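You operate a simulated robot arm through the tools that you are given. There is no shell and no other tool. Be economical: measure what you need, move in short steps, check, and stop when the job is done.

Carry out the task below with a simulated robot arm. There is one attempt and no reset: what you move stays moved.

JOB
Fetch the teal cloth and set it on the belt beside the in table. Open the side table drawer, fetch the black adapter from the blue fixture and set it in the inside of the side table drawer and shut the drawer again. Put the small teal carton on the white table away on the shelf under the top shelf of the tall rack. Take the blue carton and put it on the table beside the brown lamp carton. Put the pink cloth in the fault tray. Open the red drawer of the purple table. Any order will do. Set down upright: small teal carton.

Only the result counts: the job must be done as asked and must still hold three seconds after the hand-in. Knocking over, shifting, dropping, spilling or breaking anything else fails it. Flat cloth is picked up by pressing the open fingertips on it (5 to 10 N) and closing them slowly along it; thin cloth reads only 2 to 8 mm in the jaws.

ROBOT AND FRAMES
A 7-joint arm with a two-finger parallel gripper on a trunk, on a base that drives. Base frame: it is fixed to the floor where the robot stands at the start and does not move with it; the origin is under the middle of the robot, x ahead of it, y to its left, z up; the surface under the hand at the start is at about z = 0.78. Units: m, degrees, N and s.
With the tool pointing down near the work surface it reaches from about 0.3 to 0.72 m from the robot's upright axis, wherever it stands. Its first joint turns from -166.0 to 166.0 degrees. Places, roughly: belt beside the in table (22x31 cm) [-1.14, 1.82, 0.78]; black adapter (10x5x4 cm) [0.8, 0, 0.8]; blue carton (15x6x5 cm) [3.7, 3.9, 0.8]; fault tray (33x18 cm) [1.12, 6.62, 0.8]; inside of the side table drawer [0.9, 4.9, 0.6]; pink cloth (9x6x3 cm) [3.8, 4.4, 0.8]; red drawer of the purple table [3.7, 0.8, 0.6]; shelf under the top shelf of the tall rack [-0.6, -3, 1.6]; side table drawer [0.9, 4.9, 0.6]; small teal carton [3.25, 4, 0.75]; table beside the brown lamp carton [3.3, 4.8, 0.8]; teal cloth (10x7x3 cm) [0.5, -0.2, 0.8]. Payload 1.57 kg.
The tool frame sits at the grasp point between the pads (the TCP): z along the fingers, y along the line on which they close. The tips reach 0.03 m beyond it. Largest opening 0.08 m; finger width 0.017, thickness 0.012; the body of the gripper, 0.04 by 0.082 m, starts 0.08 m behind the TCP.
Orientation is told as [roll, pitch, yaw] about the base's x, y, z axes, in that order, counted from this pose: with the fingers straight down and closing along the base's y, the tool's x points along the base's -x, its y along +y and its z along -z.

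CONTROLS
- The arm moves only by the tool move_arm. Its argument "motion" is a list that holds one entry, the list of rows, each a list of 7 numbers: the shift along the base's x, y, z in units of 25 mm (1.0 is 25 mm), then the turn, a rotation vector about the base's x, y, z in units of 5 degrees (1.0 is 5 degrees), then the gripper command, from -1 (shut) to 1 (fully open), values between in proportion. In form: [[[dx, dy, dz, rx, ry, rz, fingers], ...]]. A call has 1 to 20 rows; each row shifts and turns the commanded pose from where the row before left it. A call with a number of a shift or a turn outside -1 to 1 is refused whole. A row lasts 0.2 s, in which the tool goes at most 0.05 m and 8.6 degrees; a call with a longer step from one row to the next is refused whole, and so is a gripper value outside its range. A pose out of reach is approached as far as the arm can. The call stops where the force on the tool passes 40 N (or 10 N more than at its start, if that is more) or the arm is blocked; 0.2 s more then pass. The fingers move at their own pace (about 0.072 m/s each) and stop on an object; they squeeze with about 41 N. The grip force told is the motor's: it shows also when the fingers shut on nothing. Time passes only in rows, and 0.2 s behind the last, so rows that do not move let the fingers close. It gives the time, the measured TCP pose, the force on the tool (base axes), the opening and the grip force at its end, in the units of the frame above (readings bear some noise), with the torque about the TCP (base axes, N m) and any sound that the robot's microphone picked up, and new pictures: "views" is both (left out), scene, wrist or none.
- Cameras (640 x 400 px; columns grow to the right, rows downward): "scene" is now at [-0.0113, 0.1094, 1.3861]; the picture's right is [-0.38, -0.92, 0.00], its down [-0.60, 0.25, -0.76] and it looks along [0.70, -0.29, -0.65] (base axes); focal length 271 px, centre (320, 200). "wrist" rides on the gripper at [0.072, -0.007, -0.122] in the tool frame; the picture's right is [0.09, 1.00, 0.00], its down [-0.84, 0.08, -0.54] and it looks along [-0.54, 0.05, 0.84] (tool axes); focal length 238 px, centre (320, 200). There is no depth. A picture from a camera that has moved, and an enlarged one, comes with that camera's place and axes in the base frame and with its lens.
- move_column(by): slides the trunk up (or, below 0, down) by that many m; the arm and the scene camera ride with it, the base frame stays. It gives what a move gives, with no picture.
- drive_base(legs): drives the robot by 1 to 6 legs, each [ahead, left, turn to the left] in m, m and degrees, along the robot's own axes; the way and the turn of a leg run together, so that a leg with both is an arc; at most 1.5 m and 180 degrees a leg. The arm and the cameras ride along, it lands a little off, and it stops where it bumps. It gives what a move gives, and a new picture of the scene camera.
- turn_head(pan, tilt): turns the head with the scene camera to pan (to the left, within 86 degrees either way) and tilt (down, from -29 to 69), counted from straight ahead of the robot. It gives what a move gives, and a new picture of the scene camera.
- close_up(camera, box): a new picture of the part [left, top, right, bottom] of that camera's present view, enlarged. The clock stands still meanwhile.
- sign_off(): hands the job in; it is judged then, once.

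Go step by step. Nothing tells you exact positions but the pictures and the camera data: compare them with the known pose of the tool, close in by small moves and look again before you grip or let go. The budget is 196 turns and 260 pictures, counting those below and the enlarged ones. Unless the task says otherwise, let go and move clear before handing in, and close with one line.

The tools are called after "Call:" by a JSON object that holds its "method" and its "body". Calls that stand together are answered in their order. move_arm: Moves the arm, as the interface text tells. Its arguments: {"type":"object","properties":{"motion":{"type":"array"},"views":{"type":"string","enum":["both","scene","wrist","none"]}},"required":["motion"]} The other tools are called the same way: move_column (by) slides the trunk up or down; drive_base (legs) drives the base; turn_head (pan, tilt) turns the head that bears the scene camera; close_up (camera, box) takes an enlarged picture of a part of a camera's view; sign_off () hands the job in.

At the start:

```text
t: 0.0
ee_pos: [0.397, 0.0898, 1.019]
tcp_rot: [0.0, -0.1, 0.0]
wrist_force: [-0.6, 0.3, -0.2]
ft_torque: [0.0, 0.0, 0.01]
gripper_width: 0.0799
gripper_force: 0.0
trunk travel left (down, up): [-0.05, 0.065]
robot x, y, heading: [0.0008, 0.0005, -0.0]
head pan, tilt: [-22.5, 40.7]
```

scene: 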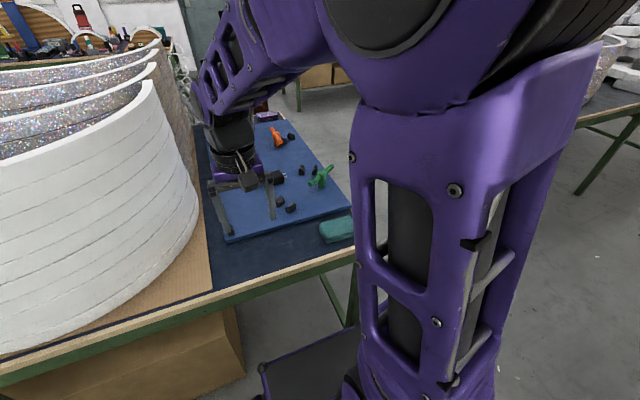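
wrist: 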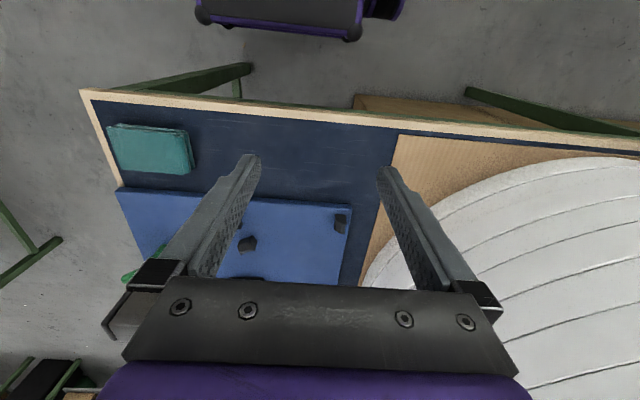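

The teal cloth lies on the right front of the table, at about (0.475, -0.16), beside the blue fixture. I'll look closer before moving.

Call:
{"method": "close_up", "body": {"camera": "wrist", "box": [80, 80, 400, 280]}}

Call:
{"method": "close_up", "body": {"camera": "scene", "box": [190, 100, 370, 260]}}

```text
2.00 times, centred on (240, 180) of wrist
camera zoom: at [0.324, 0.0829, 1.1385], right [-0.09, 1.0, 0.0], down [0.84, 0.08, 0.54], along [0.54, 0.05, -0.84], focal length 477 px, centre (480, 240)
```

zoom: 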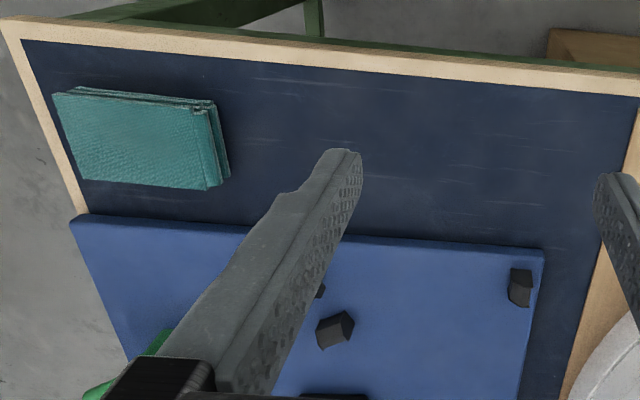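

```text
2.50 times, centred on (280, 180) of scene
camera zoom: at [-0.0113, 0.1094, 1.3861], right [-0.38, -0.92, 0.0], down [-0.6, 0.25, -0.76], along [0.7, -0.29, -0.65], focal length 676 px, centre (420, 250)
```

zoom: 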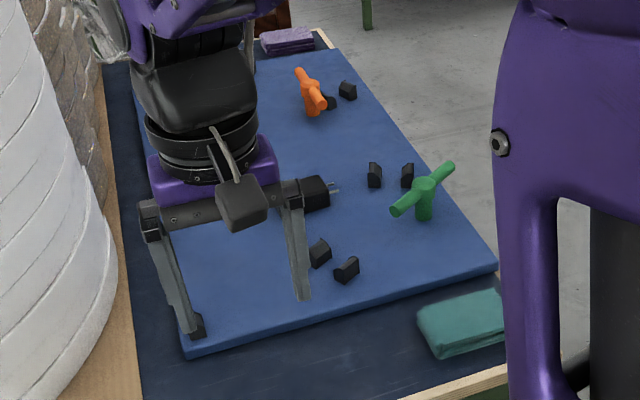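

The folded teal cloth spans about x 0.444–0.508 and y −0.205 to −0.108. I'll turn the gripper 90° so it closes along x, and hover above the cloth.

Call:
{"method": "move_arm", "body": {"motion": [[[0.178, -0.546, -0.198, 0, 0, 1, 1], [0.178, -0.546, -0.198, 0, 0, 1, 1], [0.178, -0.546, -0.198, 0, 0, 1, 1], [0.178, -0.546, -0.198, 0, 0, 1, 1], [0.178, -0.546, -0.198, 0, 0, 1, 1], [0.178, -0.546, -0.198, 0, 0, 1, 1], [0.178, -0.546, -0.198, 0, 0, 1, 1], [0.178, -0.546, -0.198, 0, 0, 1, 1], [0.178, -0.546, -0.198, 0, 0, 1, 1], [0.178, -0.546, -0.198, 0, 0, 1, 1], [0.178, -0.546, -0.198, 0, 0, 1, 1], [0.178, -0.546, -0.198, 0, 0, 1, 1], [0.178, -0.546, -0.198, 0, 0, 1, 1], [0.178, -0.546, -0.198, 0, 0, 1, 1], [0.178, -0.546, -0.198, 0, 0, 1, 1], [0.178, -0.546, -0.198, 0, 0, 1, 1], [0.178, -0.546, -0.198, 0, 0, 1, 1], [0.178, -0.546, -0.198, 0, 0, 1, 1], [0, 0, 0, 0, 0, 0, 1]]]}}

```text
t: 4.0
ee_pos: [0.4779, -0.1569, 0.9281]
tcp_rot: [0.0, -0.1, 90.1]
wrist_force: [-1.1, 0.4, 0.2]
ft_torque: [-0.01, 0.02, 0.01]
gripper_width: 0.08
gripper_force: 0.1
trunk travel left (down, up): [-0.05, 0.065]
robot x, y, heading: [0.0015, 0.0025, -0.0]
head pan, tilt: [-22.5, 40.7]
camera scene: at [-0.0112, 0.1094, 1.3861], right [-0.38, -0.92, 0.0], down [-0.6, 0.25, -0.76], along [0.7, -0.29, -0.65], focal length 271 px, centre (320, 200)
camera wrist: at [0.4841, -0.2298, 1.0484], right [-1.0, -0.09, 0.0], down [-0.08, 0.84, 0.54], along [-0.05, 0.54, -0.84], focal length 238 px, centre (320, 200)
```

scene: 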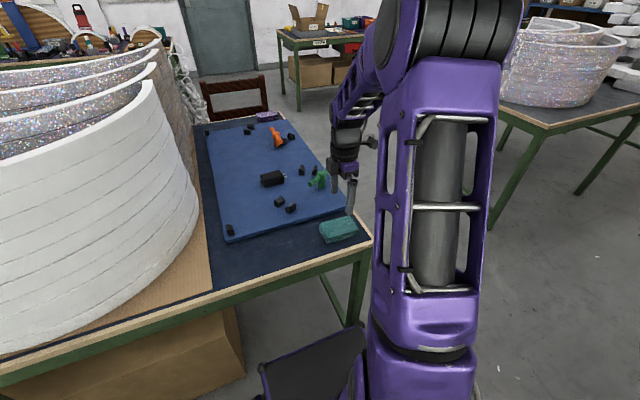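
wrist: 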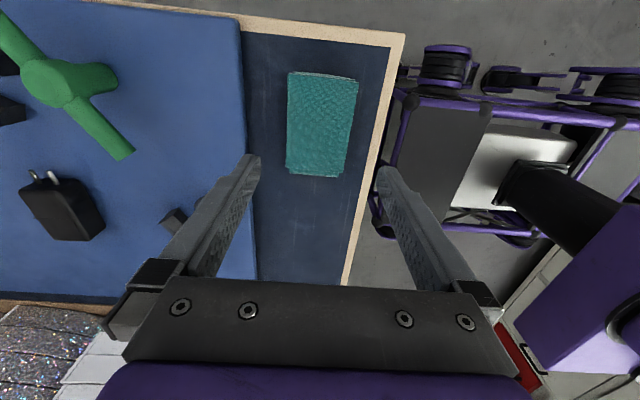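

The cloth is centred near (0.480, −0.160), about 6 cm wide between the fingers. I'll go down around it, checking the force.

Call:
{"method": "move_arm", "body": {"motion": [[[0.1, -0.1, -1, 0, 0, 0, 1], [0, 0, -1, 0, 0, 0, 1], [0, 0, -1, 0, 0, 0, 1], [0, 0, -0.7, 0, 0, 0, 1], [0, 0, -0.5, 0, 0, 0, 1], [0, 0, 0, 0, 0, 0, 1]]]}}

```text
t: 5.4
ee_pos: [0.4795, -0.1592, 0.8242]
tcp_rot: [0.0, 0.1, 90.0]
wrist_force: [1.0, 0.1, 0.4]
ft_torque: [0.0, -0.02, 0.0]
gripper_width: 0.0802
gripper_force: 0.0
trunk travel left (down, up): [-0.05, 0.065]
robot x, y, heading: [0.0018, -0.0014, 0.0]
head pan, tilt: [-22.5, 40.7]
camera scene: at [-0.0112, 0.1094, 1.3861], right [-0.38, -0.92, 0.0], down [-0.6, 0.25, -0.76], along [0.7, -0.29, -0.65], focal length 271 px, centre (320, 200)
camera wrist: at [0.486, -0.2318, 0.9424], right [-1.0, -0.09, 0.0], down [-0.08, 0.84, 0.54], along [-0.05, 0.54, -0.84], focal length 238 px, centre (320, 200)
```

scene: 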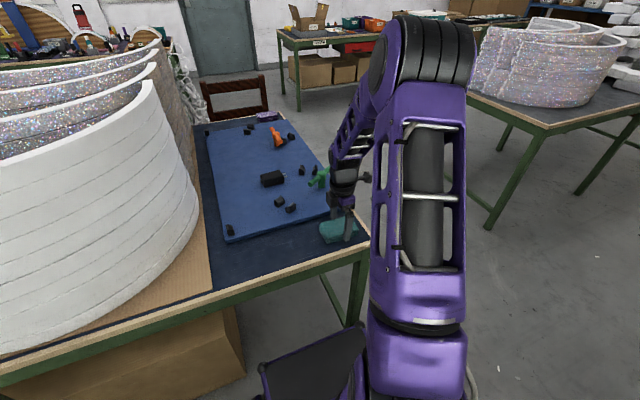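
wrist: 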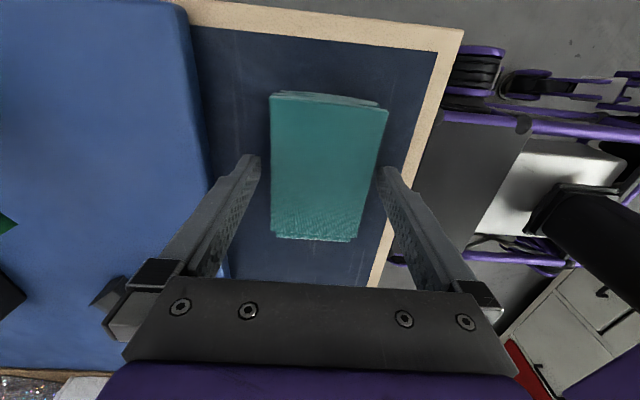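

The fingers straddle the cloth. I'll go down another 9 mm and close.

Call:
{"method": "move_arm", "body": {"motion": [[[0, 0, -0.36, 0, 0, 0, 1], [0, 0, 0, 0, 0, 0, 0.5], [0, 0, 0, 0, 0, 0, 0], [0, 0, 0, 0, 0, 0, -0.5], [0, 0, 0, 0, 0, 0, -1], [0, 0, 0, 0, 0, 0, -1], [0, 0, 0, 0, 0, 0, -1]]], "views": "wrist"}}

```text
t: 7.0
ee_pos: [0.4809, -0.1576, 0.8136]
tcp_rot: [0.0, 0.1, 90.0]
wrist_force: [0.3, -0.1, -0.4]
ft_torque: [0.02, -0.03, 0.03]
gripper_width: 0.0638
gripper_force: 41.3
trunk travel left (down, up): [-0.05, 0.065]
robot x, y, heading: [0.0002, 0.0051, -0.0]
head pan, tilt: [-22.5, 40.7]
camera wrist: at [0.4867, -0.231, 0.9343], right [-1.0, -0.09, 0.0], down [-0.08, 0.84, 0.54], along [-0.05, 0.54, -0.84], focal length 238 px, centre (320, 200)
```

wrist: 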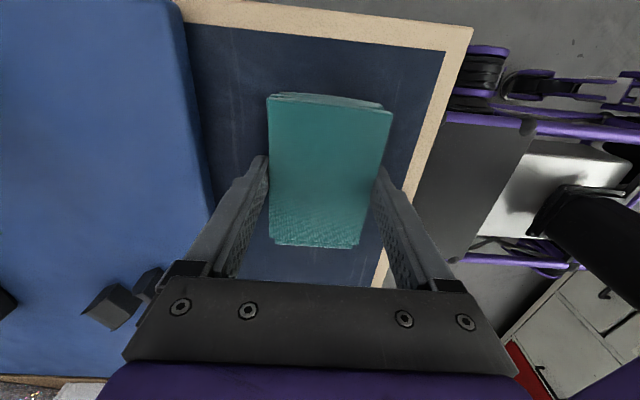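

The cloth is gripped at 64 mm. I'll lift it and bring it in over the robot's own footprint.

Call:
{"method": "move_arm", "body": {"motion": [[[0, 0, 0.5, 0, 0, 0, -1], [0, 0, 1, 0, 0, 0, -1], [0, 0, 1, 0, 0, 0, -1], [0, 0, 1, 0, 0, 0, -1], [0, 0, 1, 0, 0, 0, -1], [0, 0, 1, 0, 0, 0, -1], [0, 0, 1, 0, 0, 0, -1], [0, 0, 1, 0, 0, 0, -1], [0, 0, 1, 0, 0, 0, -1], [-0.5, 0, 0.5, 0, 0, 0, -1], [-0.5, 0, 0, 0, 0, 0, -1], [-0.5, 0, 0, 0, 0, 0, -1], [0, 0, 0, 0, 0, 0, -1]]], "views": "wrist"}}

Call:
{"method": "turn_head", "body": {"pan": 80, "tilt": 20}}

```text
t: 9.8
ee_pos: [0.4413, -0.1586, 1.0393]
tcp_rot: [0.0, 0.0, 89.9]
wrist_force: [0.9, -0.9, -0.3]
ft_torque: [0.01, 0.01, -0.03]
gripper_width: 0.0634
gripper_force: 40.9
trunk travel left (down, up): [-0.05, 0.065]
robot x, y, heading: [-0.0014, 0.0029, 0.1]
head pan, tilt: [-22.5, 40.7]
camera wrist: at [0.4484, -0.2312, 1.1595], right [-1.0, -0.09, 0.0], down [-0.08, 0.84, 0.54], along [-0.05, 0.54, -0.84], focal length 238 px, centre (320, 200)
```

wrist: 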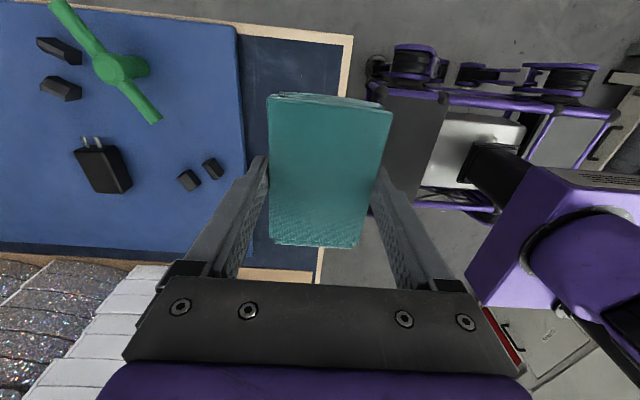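

```text
t: 11.6
ee_pos: [0.4417, -0.1588, 1.0386]
tcp_rot: [0.1, 0.1, 90.0]
wrist_force: [1.0, 0.3, -1.1]
ft_torque: [0.01, 0.0, 0.01]
gripper_width: 0.0637
gripper_force: 40.7
trunk travel left (down, up): [-0.05, 0.065]
robot x, y, heading: [0.0004, 0.0029, -0.0]
head pan, tilt: [80.0, 20.0]
camera scene: at [-0.0732, 0.2334, 1.4185], right [0.98, -0.17, 0.0], down [-0.06, -0.34, -0.94], along [0.16, 0.93, -0.34], focal length 271 px, centre (320, 200)
```

scene: 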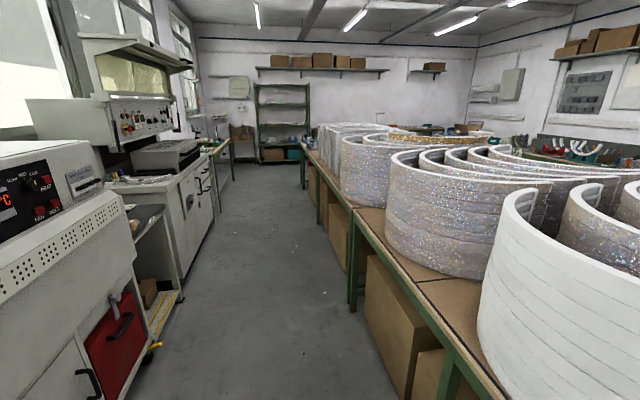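

I have the cloth and see an aisle running along +y, with machines on its −x side. I'll check the robot's own footprint before driving.

Call:
{"method": "turn_head", "body": {"pan": 86, "tilt": 60}}

Call:
{"method": "turn_head", "body": {"pan": -86, "tilt": 45}}

```text
t: 12.7
ee_pos: [0.4423, -0.1585, 1.0393]
tcp_rot: [0.0, 0.0, 90.1]
wrist_force: [0.2, 0.0, -0.3]
ft_torque: [0.0, 0.01, 0.0]
gripper_width: 0.0635
gripper_force: 41.5
trunk travel left (down, up): [-0.05, 0.065]
robot x, y, heading: [0.0012, 0.0004, 0.3]
head pan, tilt: [85.9, 60.0]
camera scene: at [-0.0847, 0.2082, 1.3604], right [1.0, -0.07, 0.0], down [-0.06, -0.86, -0.5], along [0.04, 0.5, -0.87], focal length 271 px, centre (320, 200)
```

scene: 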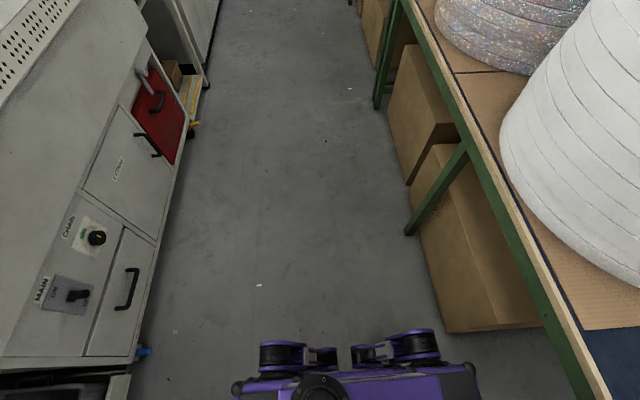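

```text
t: 15.3
ee_pos: [0.4429, -0.1596, 1.0395]
tcp_rot: [0.0, 0.0, 90.1]
wrist_force: [0.1, -0.5, -0.3]
ft_torque: [0.03, 0.01, 0.01]
gripper_width: 0.0634
gripper_force: 40.6
trunk travel left (down, up): [-0.05, 0.065]
robot x, y, heading: [-0.0008, 0.0016, -0.0]
head pan, tilt: [-85.9, 45.0]
camera scene: at [-0.0836, 0.0606, 1.3798], right [-1.0, -0.07, 0.0], down [-0.05, 0.71, -0.71], along [0.05, -0.71, -0.71], focal length 271 px, centre (320, 200)
```

scene: 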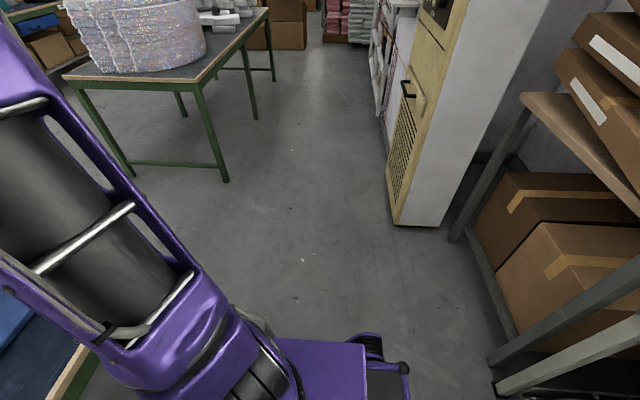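

The aisle is about 1.24 m wide, between x ≈ −0.89 and x ≈ 0.35. I'll back up to its middle and turn to face +y.

Call:
{"method": "drive_base", "body": {"legs": [[-0.3, 0, 0], [0, 0, 90]]}}

Call:
{"method": "turn_head", "body": {"pan": 25, "tilt": 30}}

```text
t: 21.3
ee_pos: [-0.1489, 0.4442, 1.0393]
tcp_rot: [0.0, 0.0, -179.8]
wrist_force: [0.9, 0.6, -0.2]
ft_torque: [0.0, 0.01, 0.01]
gripper_width: 0.0635
gripper_force: 40.4
trunk travel left (down, up): [-0.05, 0.065]
robot x, y, heading: [-0.3059, -0.0003, 90.1]
head pan, tilt: [-85.9, 45.0]
camera scene: at [-0.3625, -0.0814, 1.3798], right [0.08, -1.0, 0.0], down [-0.71, -0.05, -0.71], along [0.71, 0.05, -0.71], focal length 271 px, centre (320, 200)
```

scene: 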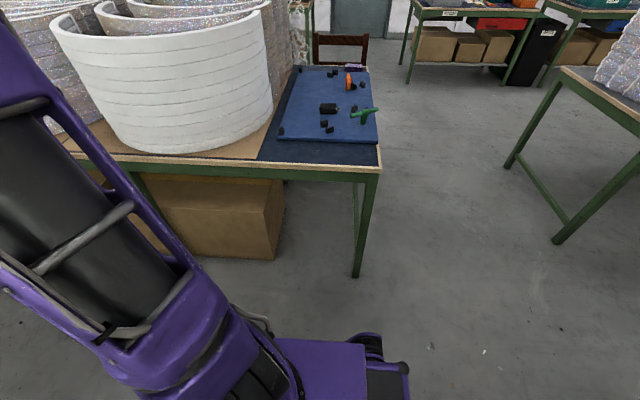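

```text
t: 23.2
ee_pos: [-0.1487, 0.445, 1.0401]
tcp_rot: [0.0, 0.0, -179.7]
wrist_force: [0.6, -0.2, -0.5]
ft_torque: [0.01, 0.01, 0.05]
gripper_width: 0.0634
gripper_force: 40.3
trunk travel left (down, up): [-0.05, 0.065]
robot x, y, heading: [-0.3048, 0.0003, 90.3]
head pan, tilt: [25.0, 30.0]
camera scene: at [-0.4821, -0.0058, 1.4024], right [0.9, 0.43, 0.0], down [0.21, -0.45, -0.87], along [-0.37, 0.78, -0.5], focal length 271 px, centre (320, 200)
```

scene: 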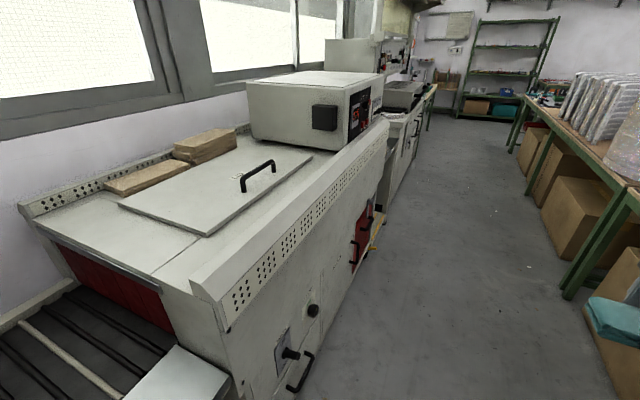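

The aisle ahead is clear. I'll drive forward alongside the oven's far end.

Call:
{"method": "drive_base", "body": {"legs": [[1.35, 0.08, 0]]}}

Call:
{"method": "turn_head", "body": {"pan": 70, "tilt": 35}}

```text
t: 30.0
ee_pos: [-0.2682, 1.8019, 1.0392]
tcp_rot: [0.1, 0.0, -178.0]
wrist_force: [-0.6, -0.3, -1.2]
ft_torque: [0.0, -0.04, 0.03]
gripper_width: 0.0636
gripper_force: 41.3
trunk travel left (down, up): [-0.05, 0.065]
robot x, y, heading: [-0.4079, 1.3517, 92.2]
head pan, tilt: [25.0, 30.0]
camera scene: at [-0.5882, 1.3416, 1.4025], right [0.89, 0.46, 0.0], down [0.23, -0.45, -0.87], along [-0.39, 0.77, -0.5], focal length 271 px, centre (320, 200)
```

scene: 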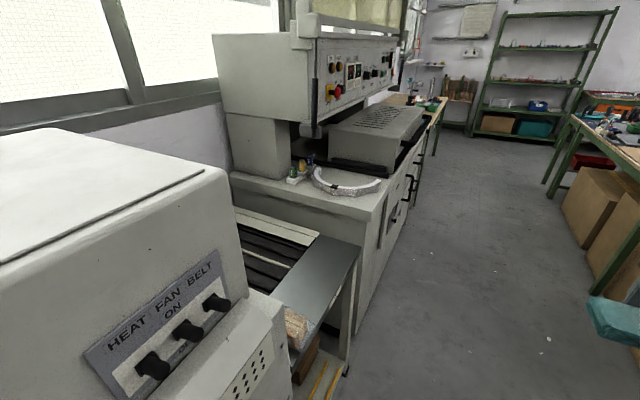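

```text
t: 31.1
ee_pos: [-0.2691, 1.8025, 1.0382]
tcp_rot: [0.0, 0.0, -177.8]
wrist_force: [-0.3, 1.0, 0.0]
ft_torque: [0.0, -0.01, 0.01]
gripper_width: 0.0638
gripper_force: 40.9
trunk travel left (down, up): [-0.05, 0.065]
robot x, y, heading: [-0.4066, 1.3567, 92.1]
head pan, tilt: [70.0, 35.0]
camera scene: at [-0.6308, 1.2883, 1.3947], right [0.31, 0.95, 0.0], down [0.55, -0.18, -0.82], along [-0.78, 0.25, -0.57], focal length 271 px, centre (320, 200)
```

scene: 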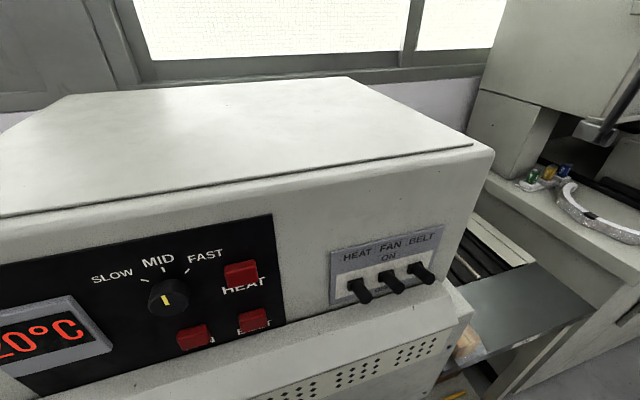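

The dark slatted belt lies behind the oven corner, near (−1.1, 1.85). I'll drive forward a bit for a direct view.

Call:
{"method": "drive_base", "body": {"legs": [[0.45, 0, -2.1]]}}

Call:
{"method": "turn_head", "body": {"pan": 80, "tilt": 45}}

```text
t: 33.9
ee_pos: [-0.2594, 2.2574, 1.0407]
tcp_rot: [0.0, 0.0, 180.0]
wrist_force: [0.4, 0.1, 0.3]
ft_torque: [-0.01, 0.0, 0.01]
gripper_width: 0.0636
gripper_force: 41.2
trunk travel left (down, up): [-0.05, 0.065]
robot x, y, heading: [-0.4171, 1.8127, 90.0]
head pan, tilt: [70.0, 35.0]
camera scene: at [-0.6413, 1.7573, 1.3947], right [0.34, 0.94, 0.0], down [0.54, -0.2, -0.82], along [-0.77, 0.28, -0.57], focal length 271 px, centre (320, 200)
```

scene: 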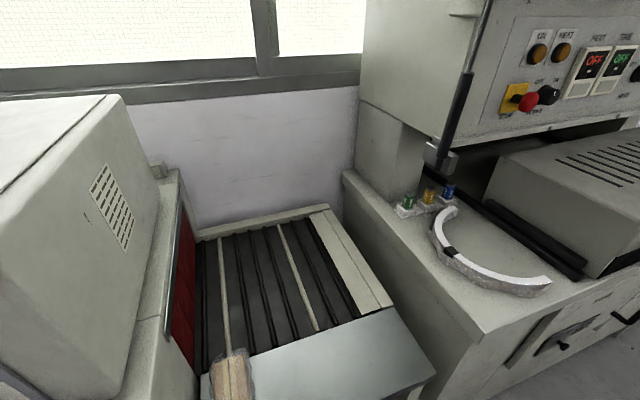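

```text
t: 34.6
ee_pos: [-0.2598, 2.2567, 1.0381]
tcp_rot: [-0.1, -0.1, 179.8]
wrist_force: [-0.1, -0.1, -0.7]
ft_torque: [-0.01, 0.01, 0.02]
gripper_width: 0.0635
gripper_force: 41.5
trunk travel left (down, up): [-0.05, 0.065]
robot x, y, heading: [-0.4164, 1.815, 89.9]
head pan, tilt: [80.0, 45.0]
camera scene: at [-0.6387, 1.7414, 1.3799], right [0.18, 0.98, 0.0], down [0.7, -0.12, -0.71], along [-0.7, 0.12, -0.71], focal length 271 px, centre (320, 200)
```

scene: 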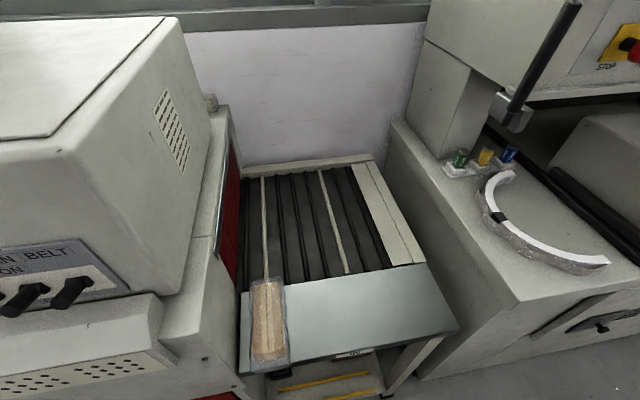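

The slatted belt is visible, centred near (−1.17, 1.81), with the metal "in" plate in front of it. I'll move 6 cm closer, then begin swinging the retracted arm to the left.

Call:
{"method": "drive_base", "body": {"legs": [[0, 0.06, 0]]}}

Call:
{"method": "move_arm", "body": {"motion": [[[-0.89, -0.24, 0.34, 0, 0, 0.62, -1], [-0.89, -0.24, 0.34, 0, 0, 0.62, -1], [-0.89, -0.24, 0.34, 0, 0, 0.62, -1], [-0.89, -0.24, 0.34, 0, 0, 0.62, -1], [-0.89, -0.24, 0.34, 0, 0, 0.62, -1], [-0.89, -0.24, 0.34, 0, 0, 0.62, -1], [-0.89, -0.24, 0.34, 0, 0, 0.62, -1], [-0.92, -0.4, 0, 0, 0, 0.62, -1], [-0.92, -0.4, 0, 0, 0, 0.62, -1], [-0.92, -0.4, 0, 0, 0, 0.62, -1], [-0.92, -0.4, 0, 0, 0, 0.62, -1], [-0.92, -0.4, 0, 0, 0, 0.62, -1], [-0.92, -0.4, 0, 0, 0, 0.62, -1], [-0.92, -0.4, 0, 0, 0, 0.62, -1], [-0.92, -0.4, 0, 0, 0, 0.62, -1], [0, 0, 0, 0, 0, 0, -1]]]}}

```text
t: 35.8
ee_pos: [-0.3184, 2.2568, 1.0388]
tcp_rot: [0.0, -0.1, 179.9]
wrist_force: [-0.5, -0.7, -0.5]
ft_torque: [0.02, 0.01, 0.06]
gripper_width: 0.0637
gripper_force: 41.1
trunk travel left (down, up): [-0.05, 0.065]
robot x, y, heading: [-0.4762, 1.8168, 89.8]
head pan, tilt: [80.0, 45.0]
camera scene: at [-0.6979, 1.7417, 1.3799], right [0.18, 0.98, 0.0], down [0.7, -0.12, -0.71], along [-0.7, 0.12, -0.71], focal length 271 px, centre (320, 200)
```

scene: 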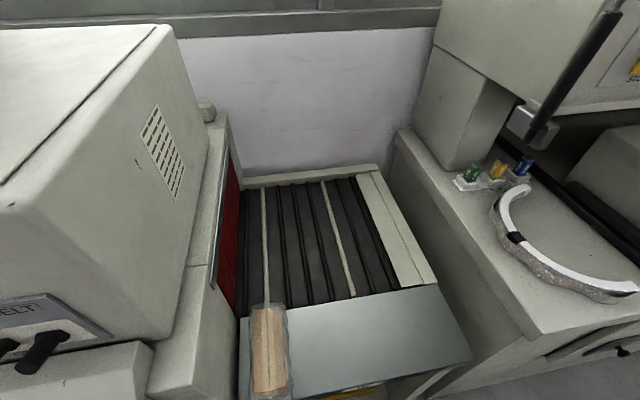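

```text
t: 39.2
ee_pos: [-0.6596, 2.1364, 1.0967]
tcp_rot: [-0.1, 0.0, -133.5]
wrist_force: [-1.2, -0.2, -0.5]
ft_torque: [0.01, 0.02, 0.02]
gripper_width: 0.0637
gripper_force: 41.0
trunk travel left (down, up): [-0.05, 0.065]
robot x, y, heading: [-0.4756, 1.8147, 90.1]
head pan, tilt: [80.0, 45.0]
camera scene: at [-0.698, 1.7416, 1.3798], right [0.18, 0.98, 0.0], down [0.7, -0.12, -0.71], along [-0.7, 0.12, -0.71], focal length 271 px, centre (320, 200)
camera wrist: at [-0.6144, 2.1924, 1.2176], right [0.78, -0.62, 0.0], down [-0.52, -0.66, 0.54], along [-0.34, -0.42, -0.84], focal length 238 px, centre (320, 200)
```

scene: 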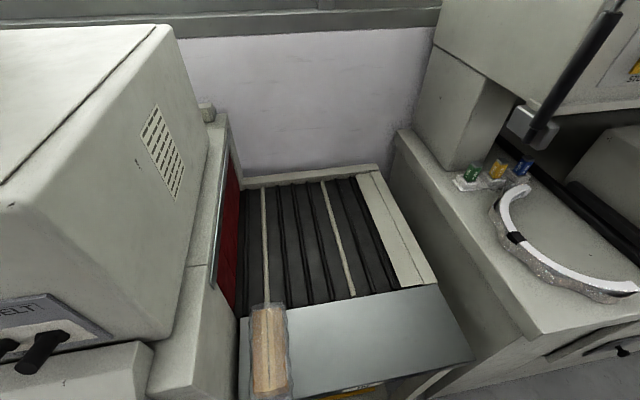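
wrist: 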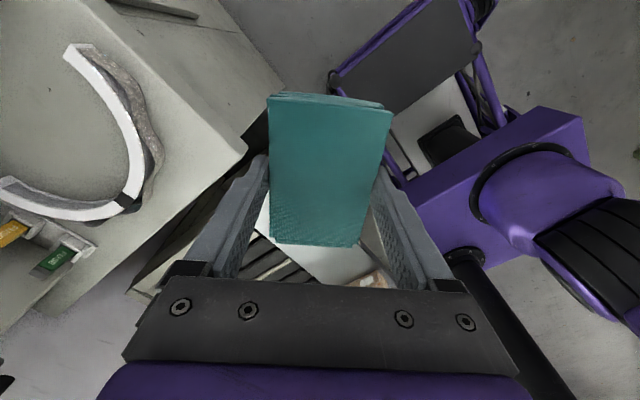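

The gripper is clear so far. To keep the arm away from the head post I'll back the base up 0.2 m, then reach over the belt.

Call:
{"method": "drive_base", "body": {"legs": [[-0.2, 0, 0]]}}

Call:
{"method": "move_arm", "body": {"motion": [[[-0.97, -0.2, 0, 0, 0, 0.48, -1], [-0.97, -0.2, 0, 0, 0, 0.48, -1], [-0.97, -0.2, 0, 0, 0, 0.48, -1], [-0.97, -0.2, 0, 0, 0, 0.48, -1], [-0.97, -0.2, 0, 0, 0, 0.48, -1], [-0.97, -0.2, 0, 0, 0, 0.48, -1], [-0.97, -0.2, 0, 0, 0, 0.48, -1], [-0.97, -0.2, 0, 0, 0, 0.48, -1], [-0.97, -0.2, 0, 0, 0, 0.48, -1], [-0.97, -0.2, 0, 0, 0, 0.48, -1], [-0.97, -0.2, 0, 0, 0, 0.48, -1], [-0.97, -0.2, 0, 0, 0, 0.48, -1], [-0.97, -0.2, 0, 0, 0, 0.48, -1], [-0.97, -0.2, 0, 0, 0, 0.48, -1], [-0.97, -0.2, -0.5, 0, 0, 0.48, -1], [-0.97, -0.2, -0.5, 0, 0, 0.48, -1], [-0.97, -0.2, -1, 0, 0, 0.48, -1], [-0.97, -0.2, -1, 0, 0, 0.48, -1], [0, 0, -1, 0, 0, 0, -1], [0, 0, 0, 0, 0, 0, -1]]]}}

```text
t: 40.8
ee_pos: [-0.6563, 1.9416, 1.0978]
tcp_rot: [0.1, 0.0, -134.1]
wrist_force: [0.0, 1.1, -0.4]
ft_torque: [0.0, -0.02, -0.02]
gripper_width: 0.0635
gripper_force: 41.0
trunk travel left (down, up): [-0.05, 0.065]
robot x, y, heading: [-0.4809, 1.62, 89.3]
head pan, tilt: [80.0, 45.0]
camera scene: at [-0.6997, 1.5479, 1.3798], right [0.18, 0.98, 0.0], down [0.7, -0.13, -0.71], along [-0.7, 0.13, -0.71], focal length 271 px, centre (320, 200)
```

scene: 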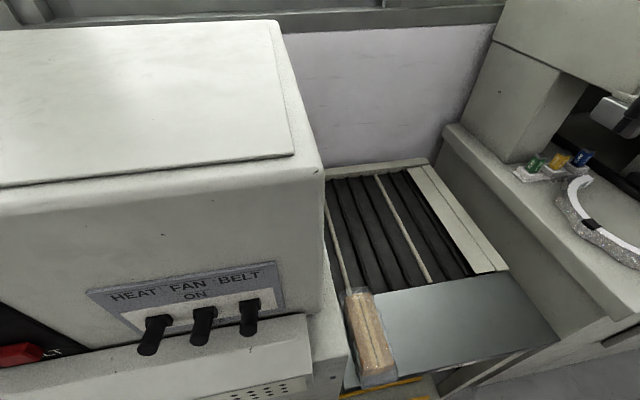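

```text
t: 45.0
ee_pos: [-1.0912, 1.8518, 0.9956]
tcp_rot: [0.0, 0.0, -91.0]
wrist_force: [-0.8, -1.2, -0.9]
ft_torque: [0.03, -0.03, -0.02]
gripper_width: 0.0636
gripper_force: 40.7
trunk travel left (down, up): [-0.05, 0.065]
robot x, y, heading: [-0.4802, 1.6202, 89.6]
head pan, tilt: [80.0, 45.0]
camera scene: at [-0.6997, 1.5478, 1.3798], right [0.18, 0.98, 0.0], down [0.7, -0.13, -0.71], along [-0.7, 0.13, -0.71], focal length 271 px, centre (320, 200)
camera wrist: at [-1.097, 1.9245, 1.1168], right [1.0, 0.08, 0.0], down [0.06, -0.84, 0.54], along [0.04, -0.54, -0.84], focal length 238 px, centre (320, 200)
```

scene: 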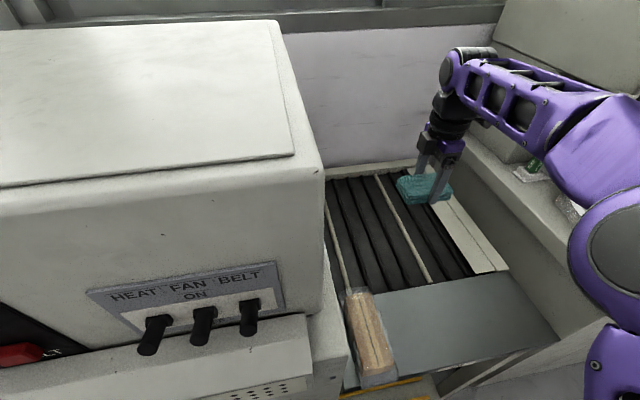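
wrist: 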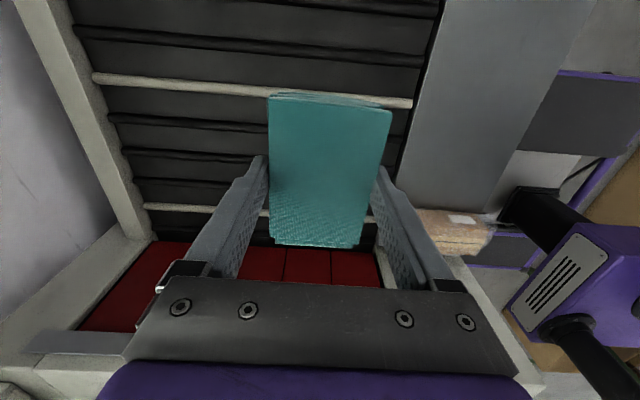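

The belt's cream rods run near y 1.69 and 1.88. I'll set the cloth between them at about (−1.11, 1.785), so I shift over and go down.

Call:
{"method": "move_arm", "body": {"motion": [[[-0.4, -0.9, 0, 0, 0, 0, -1], [-0.4, -0.9, 0, 0, 0, 0, -1], [0, -0.9, -0.5, 0, 0, 0, -1], [0, 0, -1, 0, 0, 0, -1], [0, 0, -1, 0, 0, 0, -1], [0, 0, -1, 0, 0, 0, -1], [0, 0, -1, 0, 0, 0, -1], [0, 0, -1, 0, 0, 0, -1], [0, 0, -0.6, 0, 0, 0, -1], [0, 0, 0, 0, 0, 0, -1]]]}}

```text
t: 47.2
ee_pos: [-1.1128, 1.7858, 0.8444]
tcp_rot: [0.1, -0.1, -90.8]
wrist_force: [0.4, 0.4, 0.3]
ft_torque: [0.0, 0.01, -0.02]
gripper_width: 0.0634
gripper_force: 40.8
trunk travel left (down, up): [-0.05, 0.065]
robot x, y, heading: [-0.4791, 1.6231, 89.6]
head pan, tilt: [80.0, 45.0]
camera scene: at [-0.6997, 1.5478, 1.3798], right [0.18, 0.98, 0.0], down [0.7, -0.13, -0.71], along [-0.7, 0.13, -0.71], focal length 271 px, centre (320, 200)
camera wrist: at [-1.1195, 1.8569, 0.9655], right [1.0, 0.08, 0.0], down [0.07, -0.84, 0.54], along [0.04, -0.54, -0.84], focal length 238 px, centre (320, 200)
```

scene: 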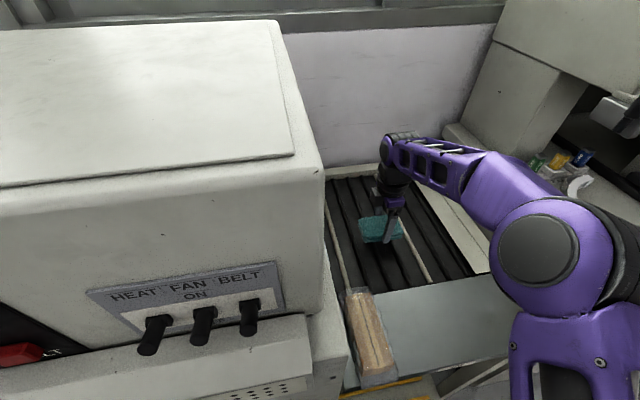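
wrist: 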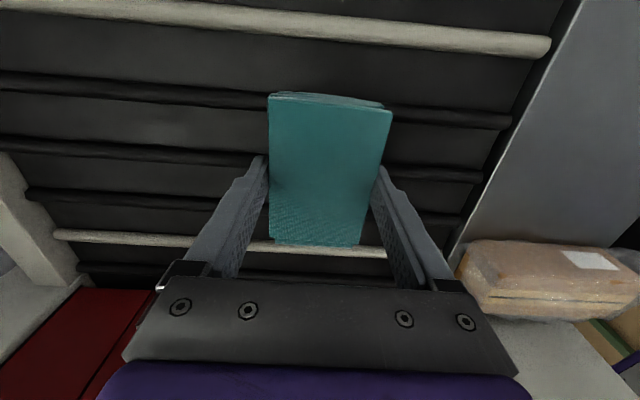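

I'll lower the last few centimetres in small steps, watching the force.

Call:
{"method": "move_arm", "body": {"motion": [[[0, 0, -0.4, 0, 0, 0, -1], [0, 0, -0.3, 0, 0, 0, -1], [0, 0, -0.2, 0, 0, 0, -1], [0, 0, -0.1, 0, 0, 0, -1], [0, 0, 0, 0, 0, 0, -1]]], "views": "none"}}

```text
t: 48.4
ee_pos: [-1.1131, 1.7866, 0.8202]
tcp_rot: [-0.1, 0.0, -90.9]
wrist_force: [-0.3, 0.7, -0.2]
ft_torque: [-0.01, -0.01, -0.01]
gripper_width: 0.0635
gripper_force: 41.1
trunk travel left (down, up): [-0.05, 0.065]
robot x, y, heading: [-0.4796, 1.617, 89.3]
head pan, tilt: [80.0, 45.0]
```

Call:
{"method": "move_arm", "body": {"motion": [[[0, 0, -0.12, 0, 0, 0, -1], [0, 0, -0.12, 0, 0, 0, -1], [0, 0, 0, 0, 0, 0, -1]]], "views": "wrist"}}

```text
t: 49.2
ee_pos: [-1.1117, 1.7846, 0.8132]
tcp_rot: [0.0, 0.0, -90.8]
wrist_force: [-0.3, -0.7, 0.2]
ft_torque: [0.02, -0.01, -0.02]
gripper_width: 0.0636
gripper_force: 41.4
trunk travel left (down, up): [-0.05, 0.065]
robot x, y, heading: [-0.478, 1.6219, 89.7]
head pan, tilt: [80.0, 45.0]
camera wrist: at [-1.1186, 1.8563, 0.9344], right [1.0, 0.08, 0.0], down [0.06, -0.84, 0.54], along [0.04, -0.54, -0.84], focal length 238 px, centre (320, 200)
```

wrist: 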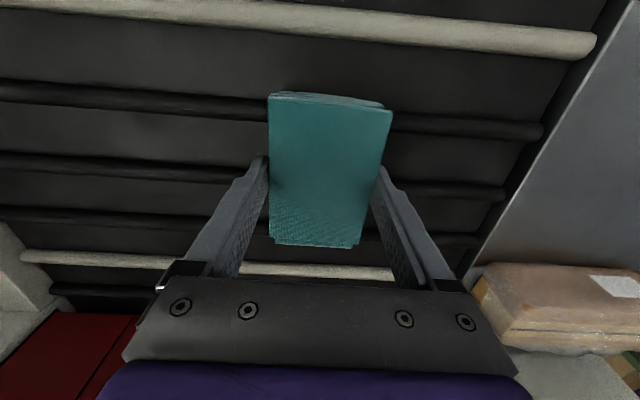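

There's no contact yet, so I'll continue in 3 mm steps.

Call:
{"method": "move_arm", "body": {"motion": [[[0, 0, -0.12, 0, 0, 0, -1], [0, 0, -0.12, 0, 0, 0, -1], [0, 0, -0.12, 0, 0, 0, -1], [0, 0, 0, 0, 0, 0, -1]]], "views": "none"}}

Call:
{"method": "move_arm", "body": {"motion": [[[0, 0, -0.1, 0, 0, 0, -1], [0, 0, -0.1, 0, 0, 0, -1], [0, 0, 0, 0, 0, 0, -1]]], "views": "none"}}

```text
t: 50.0
ee_pos: [-1.1137, 1.7853, 0.8138]
tcp_rot: [-0.3, 0.1, -90.9]
wrist_force: [12.2, -2.9, 20.3]
ft_torque: [-0.04, -0.69, 0.02]
gripper_width: 0.0637
gripper_force: 41.0
trunk travel left (down, up): [-0.05, 0.065]
robot x, y, heading: [-0.4792, 1.6216, 89.6]
head pan, tilt: [80.0, 45.0]
stopped in row 3: the force on the tool passed its limit at 43 N (the readings are from after the stop); the commanded pose is now the measured one
```

```text
t: 50.5
ee_pos: [-1.1132, 1.7862, 0.8145]
tcp_rot: [-0.6, 0.2, -91.1]
wrist_force: [10.6, -2.6, 18.8]
ft_torque: [-0.07, -0.78, 0.0]
gripper_width: 0.0637
gripper_force: 41.0
trunk travel left (down, up): [-0.05, 0.065]
robot x, y, heading: [-0.4806, 1.6196, 89.6]
head pan, tilt: [80.0, 45.0]
stopped in row 2: the force on the tool passed its limit at 42 N (the readings are from after the stop); the commanded pose is now the measured one
```

It's in contact. I'll release and lift away.

Call:
{"method": "move_arm", "body": {"motion": [[[0, 0, 0.05, 0, 0, 0, -0.2], [0, 0, 0, 0, 0, 0, 0.5], [0, 0, 0, 0, 0, 0, 1], [0, 0, 0, 0, 0, 0, 1], [0, 0, 0.5, 0, 0, 0, 1], [0, 0, 1, 0, 0, 0, 1], [0, 0, 1, 0, 0, 0, 1], [0, 0, 1, 0, 0, 0, 1], [0, 0, 1, 0, 0, 0, 1], [0, 0, 1, 0, 0, 0, 1], [0, 0, 1, 0, 0, 0, 1], [0, 0, 1, 0, 0, 0, 1], [0, 0, 1, 0, 0, 0, 1], [0, 0, 1, 0, 0, 0, 1], [0, 0, 1, 0, 0, 0, 1], [0, 0, 0.6, 0, 0, 0, 1]]]}}

```text
t: 53.9
ee_pos: [-1.1143, 1.7847, 1.0906]
tcp_rot: [-0.5, 0.1, -90.8]
wrist_force: [-0.4, 0.2, 0.9]
ft_torque: [0.03, -0.01, 0.03]
gripper_width: 0.0801
gripper_force: 0.0
trunk travel left (down, up): [-0.05, 0.065]
robot x, y, heading: [-0.4774, 1.6185, 89.6]
head pan, tilt: [80.0, 45.0]
camera scene: at [-0.6995, 1.5478, 1.3798], right [0.18, 0.98, 0.0], down [0.7, -0.13, -0.71], along [-0.7, 0.13, -0.71], focal length 271 px, centre (320, 200)
camera wrist: at [-1.1193, 1.8565, 1.2114], right [1.0, 0.08, -0.01], down [0.07, -0.84, 0.54], along [0.03, -0.54, -0.84], focal length 238 px, centre (320, 200)
```

scene: 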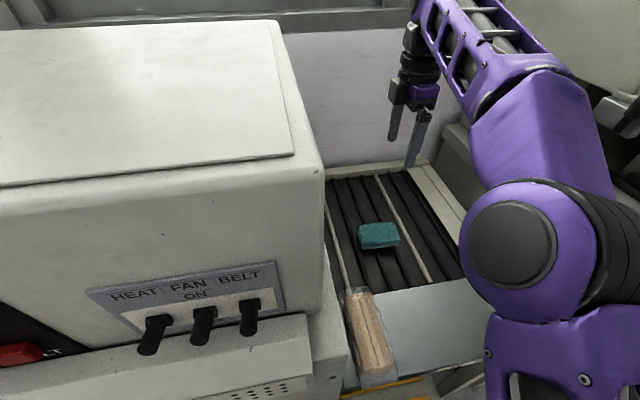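
wrist: 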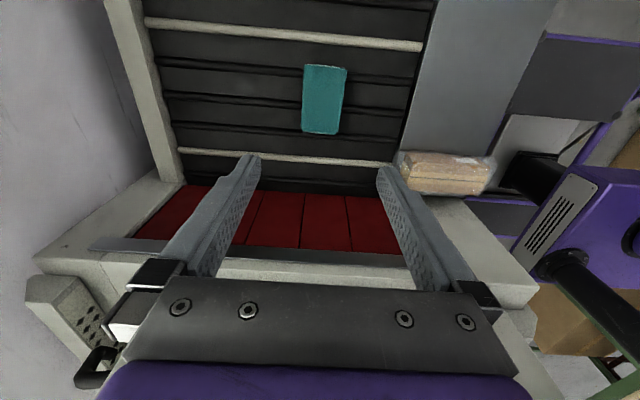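

The cloth rests on the belt. I'll retrace the arm out of the bay.

Call:
{"method": "move_arm", "body": {"motion": [[[0.956, 0.326, 0, 0, 0, -0.46, 1], [0.956, 0.326, 0, 0, 0, -0.46, 1], [0.956, 0.326, 0, 0, 0, -0.46, 1], [0.956, 0.326, 0, 0, 0, -0.46, 1], [0.956, 0.326, 0, 0, 0, -0.46, 1], [0.956, 0.326, 0, 0, 0, -0.46, 1], [0.956, 0.326, 0, 0, 0, -0.46, 1], [0.956, 0.326, 0, 0, 0, -0.46, 1], [0.956, 0.326, 0, 0, 0, -0.46, 1], [0.956, 0.326, 0, 0, 0, -0.46, 1], [0.956, 0.326, 0, 0, 0, -0.46, 1], [0.956, 0.326, 0, 0, 0, -0.46, 1], [0.956, 0.326, 0, 0, 0, -0.46, 1], [0.956, 0.326, 0, 0, 0, -0.46, 1], [0.956, 0.326, 0, 0, 0, -0.46, 1], [0.956, 0.326, 0, 0, 0, -0.46, 1], [0.956, 0.326, 0, 0, 0, -0.46, 1], [0.956, 0.326, 0, 0, 0, -0.46, 1], [0.956, 0.326, 0, 0, 0, -0.46, 1]]], "views": "none"}}

Call:
{"method": "move_arm", "body": {"motion": [[[0.95, 0.3, 0, 0, 0, -1, 1], [0.95, 0.3, 0, 0, 0, -1, 1], [0.95, 0.3, 0, 0, 0, -1, 1], [0.95, 0.3, 0, 0, 0, -1, 1], [0.95, 0.3, 0, 0, 0, -1, 1], [0.95, 0.3, 0, 0, 0, -1, 1], [0.9, 0.1, 0, 0, 0, -1, 1], [0, 0, 0, 0, 0, -1, 1], [0, 0, 0, 0, 0, -1, 1], [0, 0, 0, 0, 0, -1, 1], [0, 0, 0, 0, 0, -1, 1], [0, 0, 0, 0, 0, -1, 1], [0, 0, 0, 0, 0, -1, 1], [0, 0, 0, 0, 0, -1, 1], [0, 0, 0, 0, 0, -1, 1], [0, 0, 0, 0, 0, -1, 1], [0, 0, 0, 0, 0, -1, 1]]], "views": "none"}}

Call:
{"method": "turn_head", "body": {"pan": -20, "tilt": 20}}

```text
t: 57.9
ee_pos: [-0.661, 1.9415, 1.0893]
tcp_rot: [-0.6, 0.1, -134.7]
wrist_force: [-0.5, 1.5, -0.4]
ft_torque: [0.0, -0.02, 0.0]
gripper_width: 0.08
gripper_force: 0.0
trunk travel left (down, up): [-0.05, 0.065]
robot x, y, heading: [-0.4815, 1.6191, 89.3]
head pan, tilt: [80.0, 45.0]
```

```text
t: 61.5
ee_pos: [-0.4946, 1.9883, 1.0909]
tcp_rot: [-0.5, 0.1, 140.3]
wrist_force: [-1.0, 0.2, 0.0]
ft_torque: [0.01, 0.01, 0.0]
gripper_width: 0.0798
gripper_force: 0.1
trunk travel left (down, up): [-0.05, 0.065]
robot x, y, heading: [-0.478, 1.6232, 89.4]
head pan, tilt: [80.0, 45.0]
```

```text
t: 63.3
ee_pos: [-0.4944, 1.9884, 1.0892]
tcp_rot: [-0.6, 0.1, 140.2]
wrist_force: [0.7, -0.3, 0.3]
ft_torque: [-0.02, 0.0, 0.01]
gripper_width: 0.0802
gripper_force: 0.1
trunk travel left (down, up): [-0.05, 0.065]
robot x, y, heading: [-0.4805, 1.6216, 89.4]
head pan, tilt: [-20.0, 20.0]
camera scene: at [-0.6938, 1.589, 1.4191], right [0.6, 0.8, 0.0], down [0.27, -0.2, -0.94], along [-0.75, 0.57, -0.34], focal length 271 px, centre (320, 200)
```

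scene: 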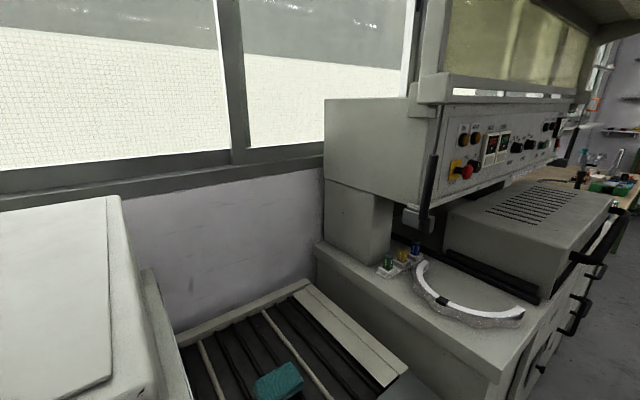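

The cloth lies well on the belt. Next I'll go up the aisle toward the side table at (0.9, 4.9).

Call:
{"method": "drive_base", "body": {"legs": [[1.3, -0.15, 0]]}}

Call:
{"method": "turn_head", "body": {"pan": -30, "tilt": 20}}

```text
t: 69.8
ee_pos: [-0.3344, 3.2673, 1.0893]
tcp_rot: [-0.5, 0.1, 140.7]
wrist_force: [-0.8, 0.0, -0.3]
ft_torque: [-0.01, 0.01, -0.03]
gripper_width: 0.0801
gripper_force: 0.0
trunk travel left (down, up): [-0.05, 0.065]
robot x, y, heading: [-0.3178, 2.9006, 89.8]
head pan, tilt: [-20.0, 20.0]
camera scene: at [-0.5307, 2.8672, 1.4191], right [0.6, 0.8, 0.0], down [0.27, -0.2, -0.94], along [-0.76, 0.56, -0.34], focal length 271 px, centre (320, 200)
```

scene: 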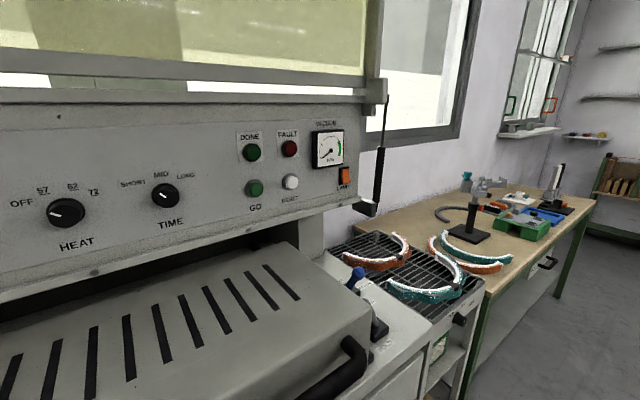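

```text
t: 70.5
ee_pos: [-0.3349, 3.268, 1.0899]
tcp_rot: [-0.5, 0.1, 140.8]
wrist_force: [1.1, -0.4, -0.3]
ft_torque: [-0.02, 0.04, -0.01]
gripper_width: 0.0799
gripper_force: 0.0
trunk travel left (down, up): [-0.05, 0.065]
robot x, y, heading: [-0.3159, 2.8997, 89.7]
head pan, tilt: [-30.0, 20.0]
camera scene: at [-0.5307, 2.8672, 1.4191], right [0.6, 0.8, 0.0], down [0.27, -0.2, -0.94], along [-0.76, 0.56, -0.34], focal length 271 px, centre (320, 200)
```

scene: 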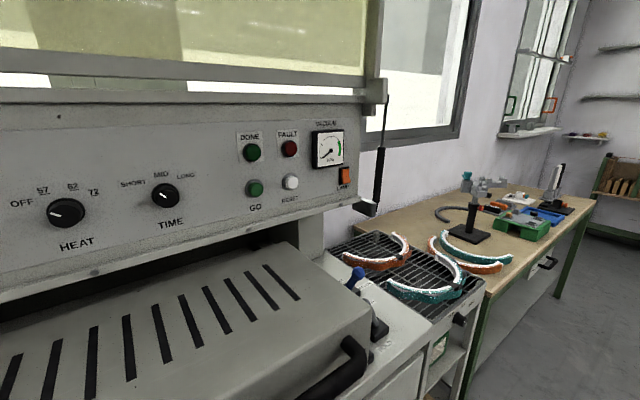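

The head didn't follow its pan, so the arm's elbow is probably in its way. I'll shift the arm to the right and turn the head again.

Call:
{"method": "move_arm", "body": {"motion": [[[0.9, 0.3, 0, 0, 0, -1, 1], [0.9, 0.3, 0, 0, 0, -1, 1], [0.9, 0.3, 0, 0, 0, -1, 1], [0.9, 0.3, 0, 0, 0, -1, 1], [0.9, 0.3, 0, 0, 0, -1, 1], [0.9, 0.3, 0, 0, 0, -1, 1], [0.9, 0.3, 0, 0, 0, -1, 1], [0.9, 0.3, 0, 0, 0, -1, 1], [0, 0, 0, 0, 0, -1, 1], [0, 0, 0, 0, 0, -1, 1], [0, 0, 0, 0, 0, 0, 1]]], "views": "none"}}

Call:
{"method": "turn_head", "body": {"pan": -25, "tilt": 15}}

```text
t: 72.9
ee_pos: [-0.1553, 3.3276, 1.0881]
tcp_rot: [-0.5, 0.0, 90.7]
wrist_force: [0.4, -0.2, 0.0]
ft_torque: [-0.03, 0.01, 0.02]
gripper_width: 0.08
gripper_force: 0.1
trunk travel left (down, up): [-0.05, 0.065]
robot x, y, heading: [-0.3162, 2.901, 89.9]
head pan, tilt: [-30.0, 20.0]
```

```text
t: 73.6
ee_pos: [-0.1547, 3.3283, 1.0899]
tcp_rot: [-0.4, 0.0, 90.7]
wrist_force: [0.1, -0.6, 0.4]
ft_torque: [0.04, -0.01, 0.0]
gripper_width: 0.0801
gripper_force: 0.0
trunk travel left (down, up): [-0.05, 0.065]
robot x, y, heading: [-0.3184, 2.8985, 89.8]
head pan, tilt: [-25.0, 15.0]
camera scene: at [-0.4162, 2.8961, 1.4266], right [0.91, -0.43, 0.0], down [-0.11, -0.23, -0.97], along [0.41, 0.87, -0.26], focal length 271 px, centre (320, 200)
```

scene: 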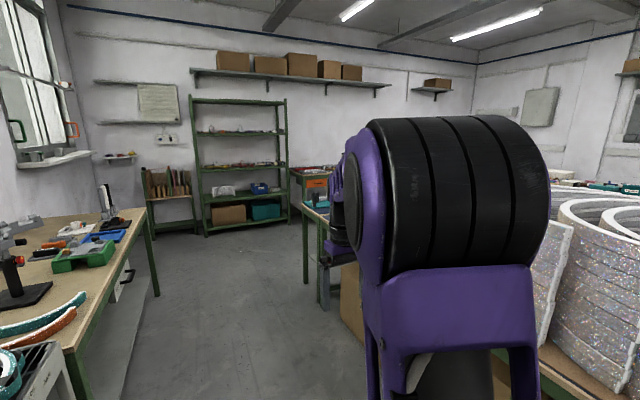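

The aisle continues past the table end near y ≈ 5. I'll drive up to y ≈ 4.4 and look to the right.

Call:
{"method": "drive_base", "body": {"legs": [[1.45, 0, 0]]}}

Call:
{"method": "turn_head", "body": {"pan": -45, "tilt": 30}}

```text
t: 80.6
ee_pos: [-0.1697, 4.7433, 1.0898]
tcp_rot: [-0.5, 0.1, 91.7]
wrist_force: [0.1, 0.0, 0.7]
ft_torque: [-0.01, 0.02, -0.01]
gripper_width: 0.0799
gripper_force: 0.0
trunk travel left (down, up): [-0.05, 0.065]
robot x, y, heading: [-0.3251, 4.3113, 90.7]
head pan, tilt: [-25.0, 15.0]
camera scene: at [-0.4237, 4.3081, 1.4267], right [0.91, -0.41, 0.0], down [-0.11, -0.24, -0.97], along [0.4, 0.88, -0.26], focal length 271 px, centre (320, 200)
```

scene: 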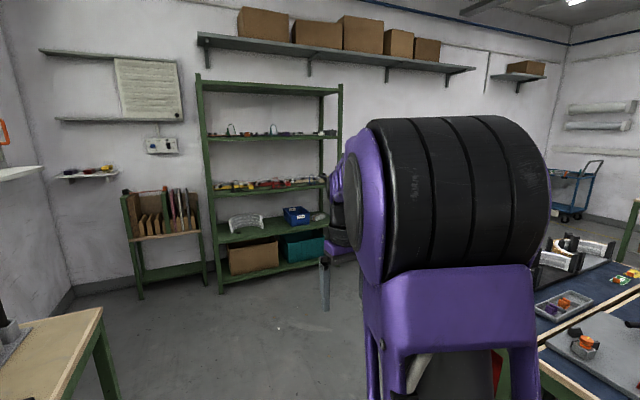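

```text
t: 81.4
ee_pos: [-0.1699, 4.7427, 1.0889]
tcp_rot: [-0.5, 0.0, 91.7]
wrist_force: [-0.2, -0.3, 0.1]
ft_torque: [0.03, 0.0, 0.03]
gripper_width: 0.08
gripper_force: 0.2
trunk travel left (down, up): [-0.05, 0.065]
robot x, y, heading: [-0.3251, 4.314, 91.0]
head pan, tilt: [-45.0, 30.0]
camera scene: at [-0.3989, 4.2878, 1.4025], right [0.72, -0.7, 0.0], down [-0.35, -0.36, -0.87], along [0.6, 0.62, -0.5], focal length 271 px, centre (320, 200)
```

scene: 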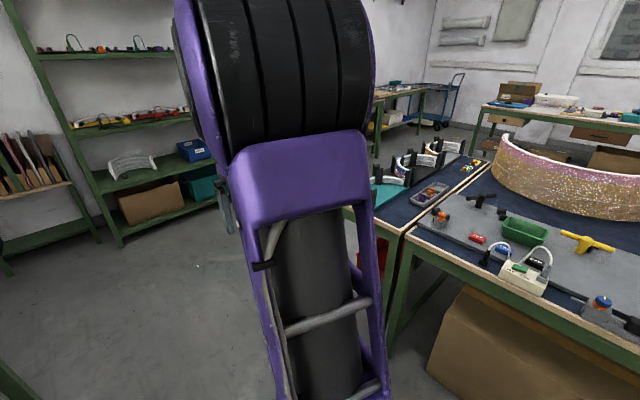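

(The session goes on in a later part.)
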